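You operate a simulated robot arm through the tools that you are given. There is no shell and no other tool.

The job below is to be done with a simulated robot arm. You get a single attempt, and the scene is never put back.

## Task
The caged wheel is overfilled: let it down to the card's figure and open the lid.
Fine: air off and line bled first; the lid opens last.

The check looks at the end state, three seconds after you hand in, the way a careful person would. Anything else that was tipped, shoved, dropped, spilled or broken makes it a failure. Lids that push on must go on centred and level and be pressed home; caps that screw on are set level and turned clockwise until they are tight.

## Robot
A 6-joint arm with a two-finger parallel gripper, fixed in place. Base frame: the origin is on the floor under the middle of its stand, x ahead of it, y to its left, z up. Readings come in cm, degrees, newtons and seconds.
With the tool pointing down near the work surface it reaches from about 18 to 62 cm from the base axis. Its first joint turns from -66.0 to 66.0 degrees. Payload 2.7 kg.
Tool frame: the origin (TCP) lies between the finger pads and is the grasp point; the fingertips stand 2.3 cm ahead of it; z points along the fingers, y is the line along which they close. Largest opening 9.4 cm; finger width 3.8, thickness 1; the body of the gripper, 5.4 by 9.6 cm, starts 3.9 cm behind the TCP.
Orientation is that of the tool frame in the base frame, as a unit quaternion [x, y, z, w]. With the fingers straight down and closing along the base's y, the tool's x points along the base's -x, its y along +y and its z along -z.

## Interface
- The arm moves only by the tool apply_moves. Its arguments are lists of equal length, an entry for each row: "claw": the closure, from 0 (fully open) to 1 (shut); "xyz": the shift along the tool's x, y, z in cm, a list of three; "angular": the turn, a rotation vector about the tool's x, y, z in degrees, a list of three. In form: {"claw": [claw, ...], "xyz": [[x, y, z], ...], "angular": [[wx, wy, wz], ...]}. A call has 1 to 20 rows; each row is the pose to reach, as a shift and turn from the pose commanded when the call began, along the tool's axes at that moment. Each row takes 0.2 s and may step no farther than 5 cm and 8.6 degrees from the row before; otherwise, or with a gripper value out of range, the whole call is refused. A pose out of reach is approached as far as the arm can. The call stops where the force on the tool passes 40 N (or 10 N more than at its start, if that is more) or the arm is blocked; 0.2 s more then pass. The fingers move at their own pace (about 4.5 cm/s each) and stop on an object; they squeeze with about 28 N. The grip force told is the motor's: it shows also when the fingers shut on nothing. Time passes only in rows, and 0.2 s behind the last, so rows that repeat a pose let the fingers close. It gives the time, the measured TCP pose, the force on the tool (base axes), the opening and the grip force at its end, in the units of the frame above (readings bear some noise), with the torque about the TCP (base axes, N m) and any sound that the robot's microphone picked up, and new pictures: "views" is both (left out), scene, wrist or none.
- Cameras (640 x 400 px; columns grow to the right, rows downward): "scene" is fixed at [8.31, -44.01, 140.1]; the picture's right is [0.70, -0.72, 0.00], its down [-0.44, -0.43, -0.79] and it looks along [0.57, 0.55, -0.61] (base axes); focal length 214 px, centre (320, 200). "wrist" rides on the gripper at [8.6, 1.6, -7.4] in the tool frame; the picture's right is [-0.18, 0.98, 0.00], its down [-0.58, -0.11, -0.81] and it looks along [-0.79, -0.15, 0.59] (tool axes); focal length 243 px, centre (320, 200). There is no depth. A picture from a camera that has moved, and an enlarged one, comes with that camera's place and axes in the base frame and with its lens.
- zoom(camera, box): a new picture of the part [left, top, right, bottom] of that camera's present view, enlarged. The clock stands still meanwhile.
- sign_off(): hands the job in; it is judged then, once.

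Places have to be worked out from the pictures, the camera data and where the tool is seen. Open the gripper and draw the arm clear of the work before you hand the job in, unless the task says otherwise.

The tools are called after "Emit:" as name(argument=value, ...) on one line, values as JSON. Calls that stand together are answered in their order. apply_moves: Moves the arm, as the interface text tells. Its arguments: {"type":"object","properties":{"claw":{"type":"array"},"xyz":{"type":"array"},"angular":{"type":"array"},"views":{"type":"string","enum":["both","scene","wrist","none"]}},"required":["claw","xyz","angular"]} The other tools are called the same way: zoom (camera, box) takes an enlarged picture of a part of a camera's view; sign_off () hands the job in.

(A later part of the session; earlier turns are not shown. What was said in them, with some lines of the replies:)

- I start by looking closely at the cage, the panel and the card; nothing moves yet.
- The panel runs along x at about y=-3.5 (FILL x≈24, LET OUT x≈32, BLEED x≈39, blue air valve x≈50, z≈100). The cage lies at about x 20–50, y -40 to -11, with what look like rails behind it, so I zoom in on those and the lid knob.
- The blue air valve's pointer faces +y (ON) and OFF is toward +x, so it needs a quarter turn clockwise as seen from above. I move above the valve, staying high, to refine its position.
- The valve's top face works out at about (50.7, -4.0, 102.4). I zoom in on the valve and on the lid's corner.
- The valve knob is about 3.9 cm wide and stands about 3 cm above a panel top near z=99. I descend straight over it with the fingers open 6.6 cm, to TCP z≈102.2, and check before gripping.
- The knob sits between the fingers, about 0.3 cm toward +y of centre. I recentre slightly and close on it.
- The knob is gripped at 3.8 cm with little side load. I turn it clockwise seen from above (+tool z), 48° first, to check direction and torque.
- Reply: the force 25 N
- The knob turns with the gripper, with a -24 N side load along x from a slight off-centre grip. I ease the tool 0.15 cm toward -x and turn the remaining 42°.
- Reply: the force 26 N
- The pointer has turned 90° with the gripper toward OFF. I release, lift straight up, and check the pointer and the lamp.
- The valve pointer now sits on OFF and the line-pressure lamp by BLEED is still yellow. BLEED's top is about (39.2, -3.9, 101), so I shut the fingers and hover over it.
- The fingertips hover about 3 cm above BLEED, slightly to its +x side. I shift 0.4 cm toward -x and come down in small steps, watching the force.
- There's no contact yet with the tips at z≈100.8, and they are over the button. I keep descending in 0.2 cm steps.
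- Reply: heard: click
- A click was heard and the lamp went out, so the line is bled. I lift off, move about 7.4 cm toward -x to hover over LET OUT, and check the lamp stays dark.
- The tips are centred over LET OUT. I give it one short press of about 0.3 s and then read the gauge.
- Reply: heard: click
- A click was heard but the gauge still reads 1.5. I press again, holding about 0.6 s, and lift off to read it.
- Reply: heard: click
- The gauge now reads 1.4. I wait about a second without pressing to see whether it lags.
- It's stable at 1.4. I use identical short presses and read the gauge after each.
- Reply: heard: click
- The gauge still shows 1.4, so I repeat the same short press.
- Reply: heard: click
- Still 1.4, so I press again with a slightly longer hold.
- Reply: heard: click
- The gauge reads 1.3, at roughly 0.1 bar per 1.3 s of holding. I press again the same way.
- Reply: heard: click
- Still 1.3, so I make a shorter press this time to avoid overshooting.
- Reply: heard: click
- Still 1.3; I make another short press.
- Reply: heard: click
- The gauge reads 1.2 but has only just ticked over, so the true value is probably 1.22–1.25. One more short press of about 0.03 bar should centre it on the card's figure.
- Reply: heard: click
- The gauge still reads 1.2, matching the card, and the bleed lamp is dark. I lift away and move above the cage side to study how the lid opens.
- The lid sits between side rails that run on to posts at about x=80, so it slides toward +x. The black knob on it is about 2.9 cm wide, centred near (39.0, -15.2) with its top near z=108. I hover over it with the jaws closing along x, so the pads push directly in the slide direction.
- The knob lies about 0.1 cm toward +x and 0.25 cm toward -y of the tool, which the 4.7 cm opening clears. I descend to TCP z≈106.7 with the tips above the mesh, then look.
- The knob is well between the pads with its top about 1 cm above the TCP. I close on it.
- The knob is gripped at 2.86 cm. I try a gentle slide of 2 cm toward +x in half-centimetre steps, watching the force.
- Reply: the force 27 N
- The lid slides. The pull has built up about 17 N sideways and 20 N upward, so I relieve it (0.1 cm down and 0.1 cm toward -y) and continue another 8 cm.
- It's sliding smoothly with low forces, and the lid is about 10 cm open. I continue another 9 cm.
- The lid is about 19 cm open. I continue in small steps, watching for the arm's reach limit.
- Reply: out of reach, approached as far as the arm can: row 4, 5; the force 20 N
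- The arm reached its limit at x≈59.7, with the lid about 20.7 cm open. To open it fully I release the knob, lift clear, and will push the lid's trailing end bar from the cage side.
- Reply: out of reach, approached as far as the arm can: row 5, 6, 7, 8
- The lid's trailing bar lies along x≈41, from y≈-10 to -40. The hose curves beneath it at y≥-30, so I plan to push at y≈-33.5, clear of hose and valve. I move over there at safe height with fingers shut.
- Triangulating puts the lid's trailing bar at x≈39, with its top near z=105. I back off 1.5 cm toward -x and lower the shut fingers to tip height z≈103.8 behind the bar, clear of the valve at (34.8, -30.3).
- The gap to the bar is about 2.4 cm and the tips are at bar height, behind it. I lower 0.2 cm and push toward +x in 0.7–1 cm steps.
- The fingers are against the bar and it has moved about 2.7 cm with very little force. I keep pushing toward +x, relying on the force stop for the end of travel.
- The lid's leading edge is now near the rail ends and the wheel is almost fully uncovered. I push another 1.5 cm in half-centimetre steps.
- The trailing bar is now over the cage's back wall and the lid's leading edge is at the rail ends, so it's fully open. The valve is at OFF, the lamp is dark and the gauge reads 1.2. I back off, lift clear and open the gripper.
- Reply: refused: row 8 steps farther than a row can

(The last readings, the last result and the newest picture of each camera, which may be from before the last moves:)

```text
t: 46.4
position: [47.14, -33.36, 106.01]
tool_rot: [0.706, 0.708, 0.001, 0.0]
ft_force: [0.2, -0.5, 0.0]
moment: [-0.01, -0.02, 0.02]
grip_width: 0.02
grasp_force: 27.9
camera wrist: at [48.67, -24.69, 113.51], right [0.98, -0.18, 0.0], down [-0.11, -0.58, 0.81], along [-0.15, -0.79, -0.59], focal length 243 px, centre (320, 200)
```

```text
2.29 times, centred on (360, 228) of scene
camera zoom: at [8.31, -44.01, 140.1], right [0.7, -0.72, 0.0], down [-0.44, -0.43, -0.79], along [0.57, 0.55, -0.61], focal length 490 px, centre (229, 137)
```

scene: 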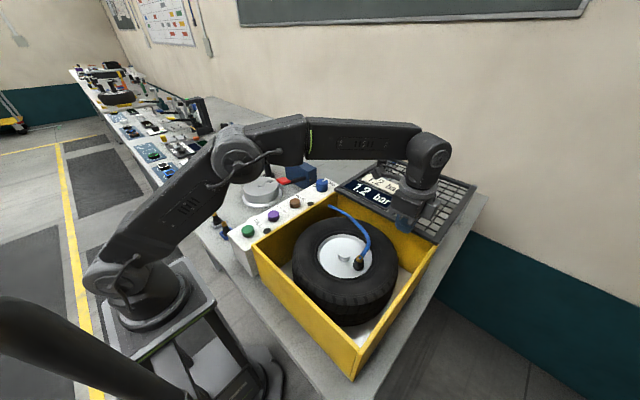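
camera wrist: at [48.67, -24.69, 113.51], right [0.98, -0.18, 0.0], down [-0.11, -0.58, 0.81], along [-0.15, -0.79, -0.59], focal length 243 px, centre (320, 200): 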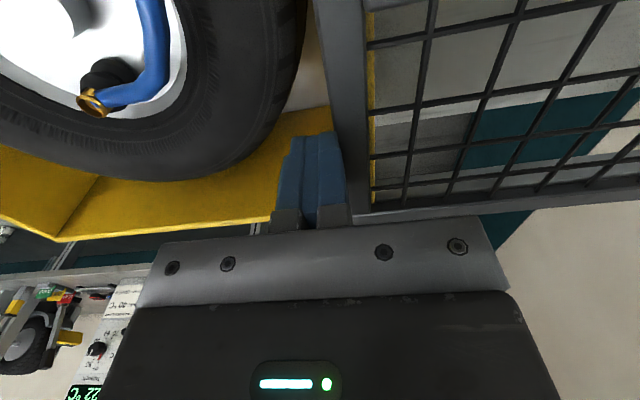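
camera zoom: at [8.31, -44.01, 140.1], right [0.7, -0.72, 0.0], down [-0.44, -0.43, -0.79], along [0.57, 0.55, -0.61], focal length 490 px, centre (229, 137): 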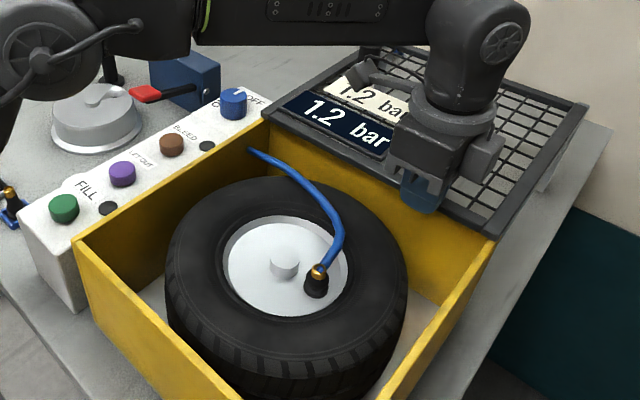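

The call was refused because one row stepped too far, so I repeat the retreat with shorter steps.

Emit:
apply_moves(claw=[1, 1, 1, 1, 0.8, 0.5, 0.2, 0, 0, 0, 0], xyz=[[0, -1, 0], [0, -2, 0], [0, -2, -4], [0, -2, -8.5], [0, -2, -13], [0, -3, -17], [2, -5, -20], [4.5, -7.5, -22], [7, -10, -23.5], [9.5, -12.5, -24.5], [12, -14, -25]], angular=[[0, 0, 0], [0, 0, 0], [0, 0, 0], [0, 0, 0], [0, 0, 0], [0, 0, 0], [0, 0, 0], [0, 0, 0], [0, 0, 0], [0, 0, 0], [0, 0, 0]])

Emit:
zoom(camera="scene", box=[220, 140, 500, 315])

```text
t: 48.8
position: [33.22, -21.55, 130.99]
tool_rot: [0.706, 0.708, 0.001, 0.0]
ft_force: [-0.4, 0.2, -0.5]
moment: [-0.05, 0.0, 0.02]
grip_width: 9.42
grasp_force: 0.0
out of reach, approached as far as the arm can: row 6, 7
camera wrist: at [34.84, -12.82, 138.52], right [0.98, -0.18, 0.0], down [-0.11, -0.58, 0.81], along [-0.15, -0.79, -0.59], focal length 243 px, centre (320, 200)
```

scene: 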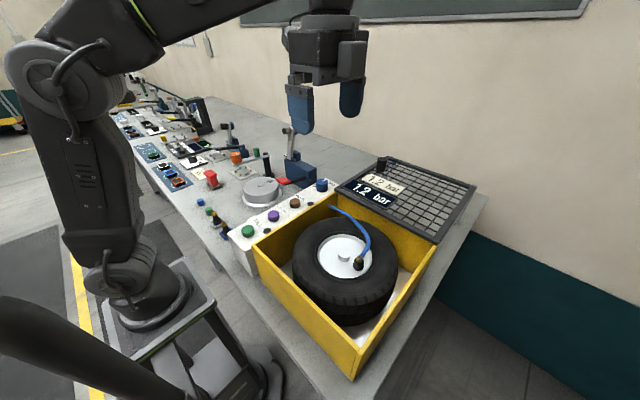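
wrist: 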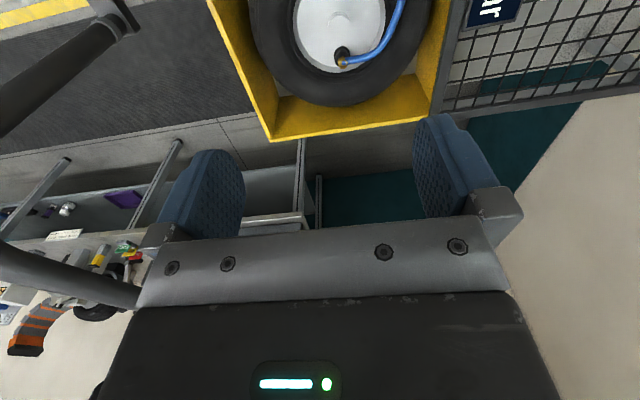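

```text
2.29 times, centred on (360, 228) of scene
camera zoom: at [8.31, -44.01, 140.1], right [0.7, -0.72, 0.0], down [-0.44, -0.43, -0.79], along [0.57, 0.55, -0.61], focal length 490 px, centre (229, 137)
```

zoom: 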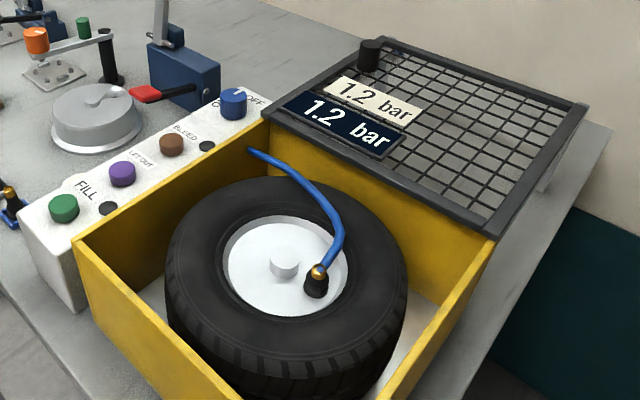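

The lid is fully open, the gauge reads 1.2 and the arm is clear. I check the valve pointer, lamps and neighbouring objects before handing in.

Emit:
zoom(camera="scene", box=[230, 165, 350, 245])

Emit:
zoom(camera="scene", box=[100, 80, 330, 240])

Emit:
zoom(camera="scene", box=[330, 145, 490, 245])

```text
5.00 times, centred on (290, 205) of scene
camera zoom: at [8.31, -44.01, 140.1], right [0.7, -0.72, 0.0], down [-0.44, -0.43, -0.79], along [0.57, 0.55, -0.61], focal length 1072 px, centre (470, 175)
```

zoom: 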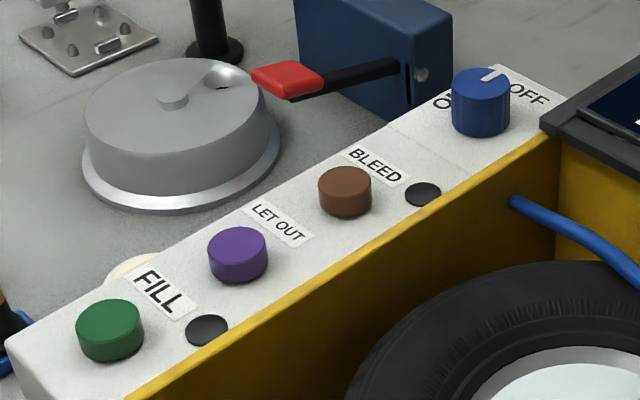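

```text
2.50 times, centred on (215, 160) of scene
camera zoom: at [8.31, -44.01, 140.1], right [0.7, -0.72, 0.0], down [-0.44, -0.43, -0.79], along [0.57, 0.55, -0.61], focal length 536 px, centre (582, 300)
```

zoom: 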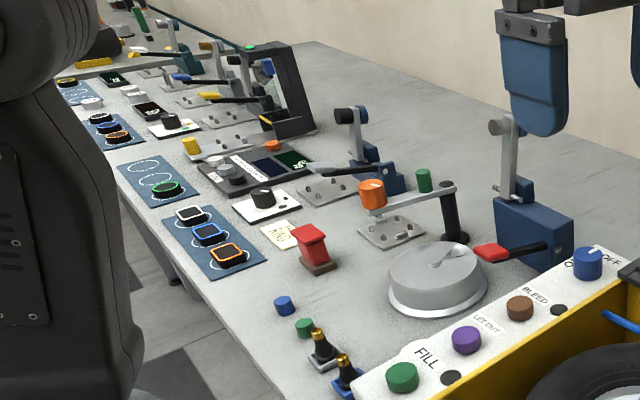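

```text
4.00 times, centred on (410, 195) of scene
camera zoom: at [8.31, -44.01, 140.1], right [0.7, -0.72, 0.0], down [-0.44, -0.43, -0.79], along [0.57, 0.55, -0.61], focal length 858 px, centre (-40, 220)
```

zoom: 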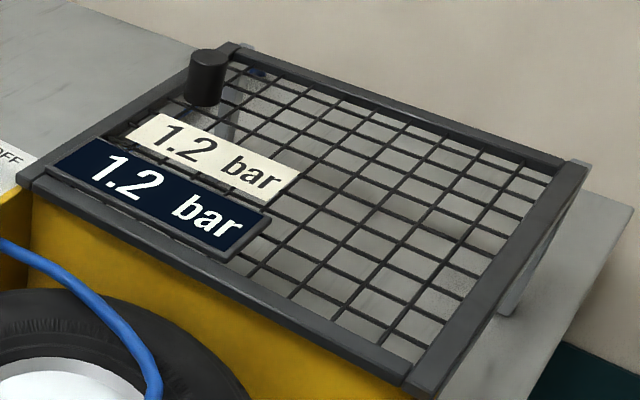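

The valve is at OFF, both lamps are dark, and the gauge matches the card at 1.2 bar. The lid rests on its rails fully open and nothing else has been disturbed, so I hand the job in.

Emit:
sign_off()

```text
The job is handed in.
```

The caged wheel is down to the card's 1.2 bar and the lid is fully open. I've handed the job in, but I haven't seen the result of the check.

- **Air and line first:** I turned the blue valve to OFF. Then I pressed BLEED until it clicked and the line lamp went out, and the lamp has stayed dark.
- **Let down:** I brought the gauge from 1.5 to 1.2 bar with short presses of LET OUT. I added one small press after it first showed 1.2, because it had only just ticked over.
- **Lid last:** I slid the lid back by its knob until the arm ran out of reach, about 21 cm. I then pushed its end bar the rest of the way, so it now sits on its rails with the cage uncovered.

The gripper is open and the arm is clear of the work. In the last pictures nothing else on the bench had been disturbed.
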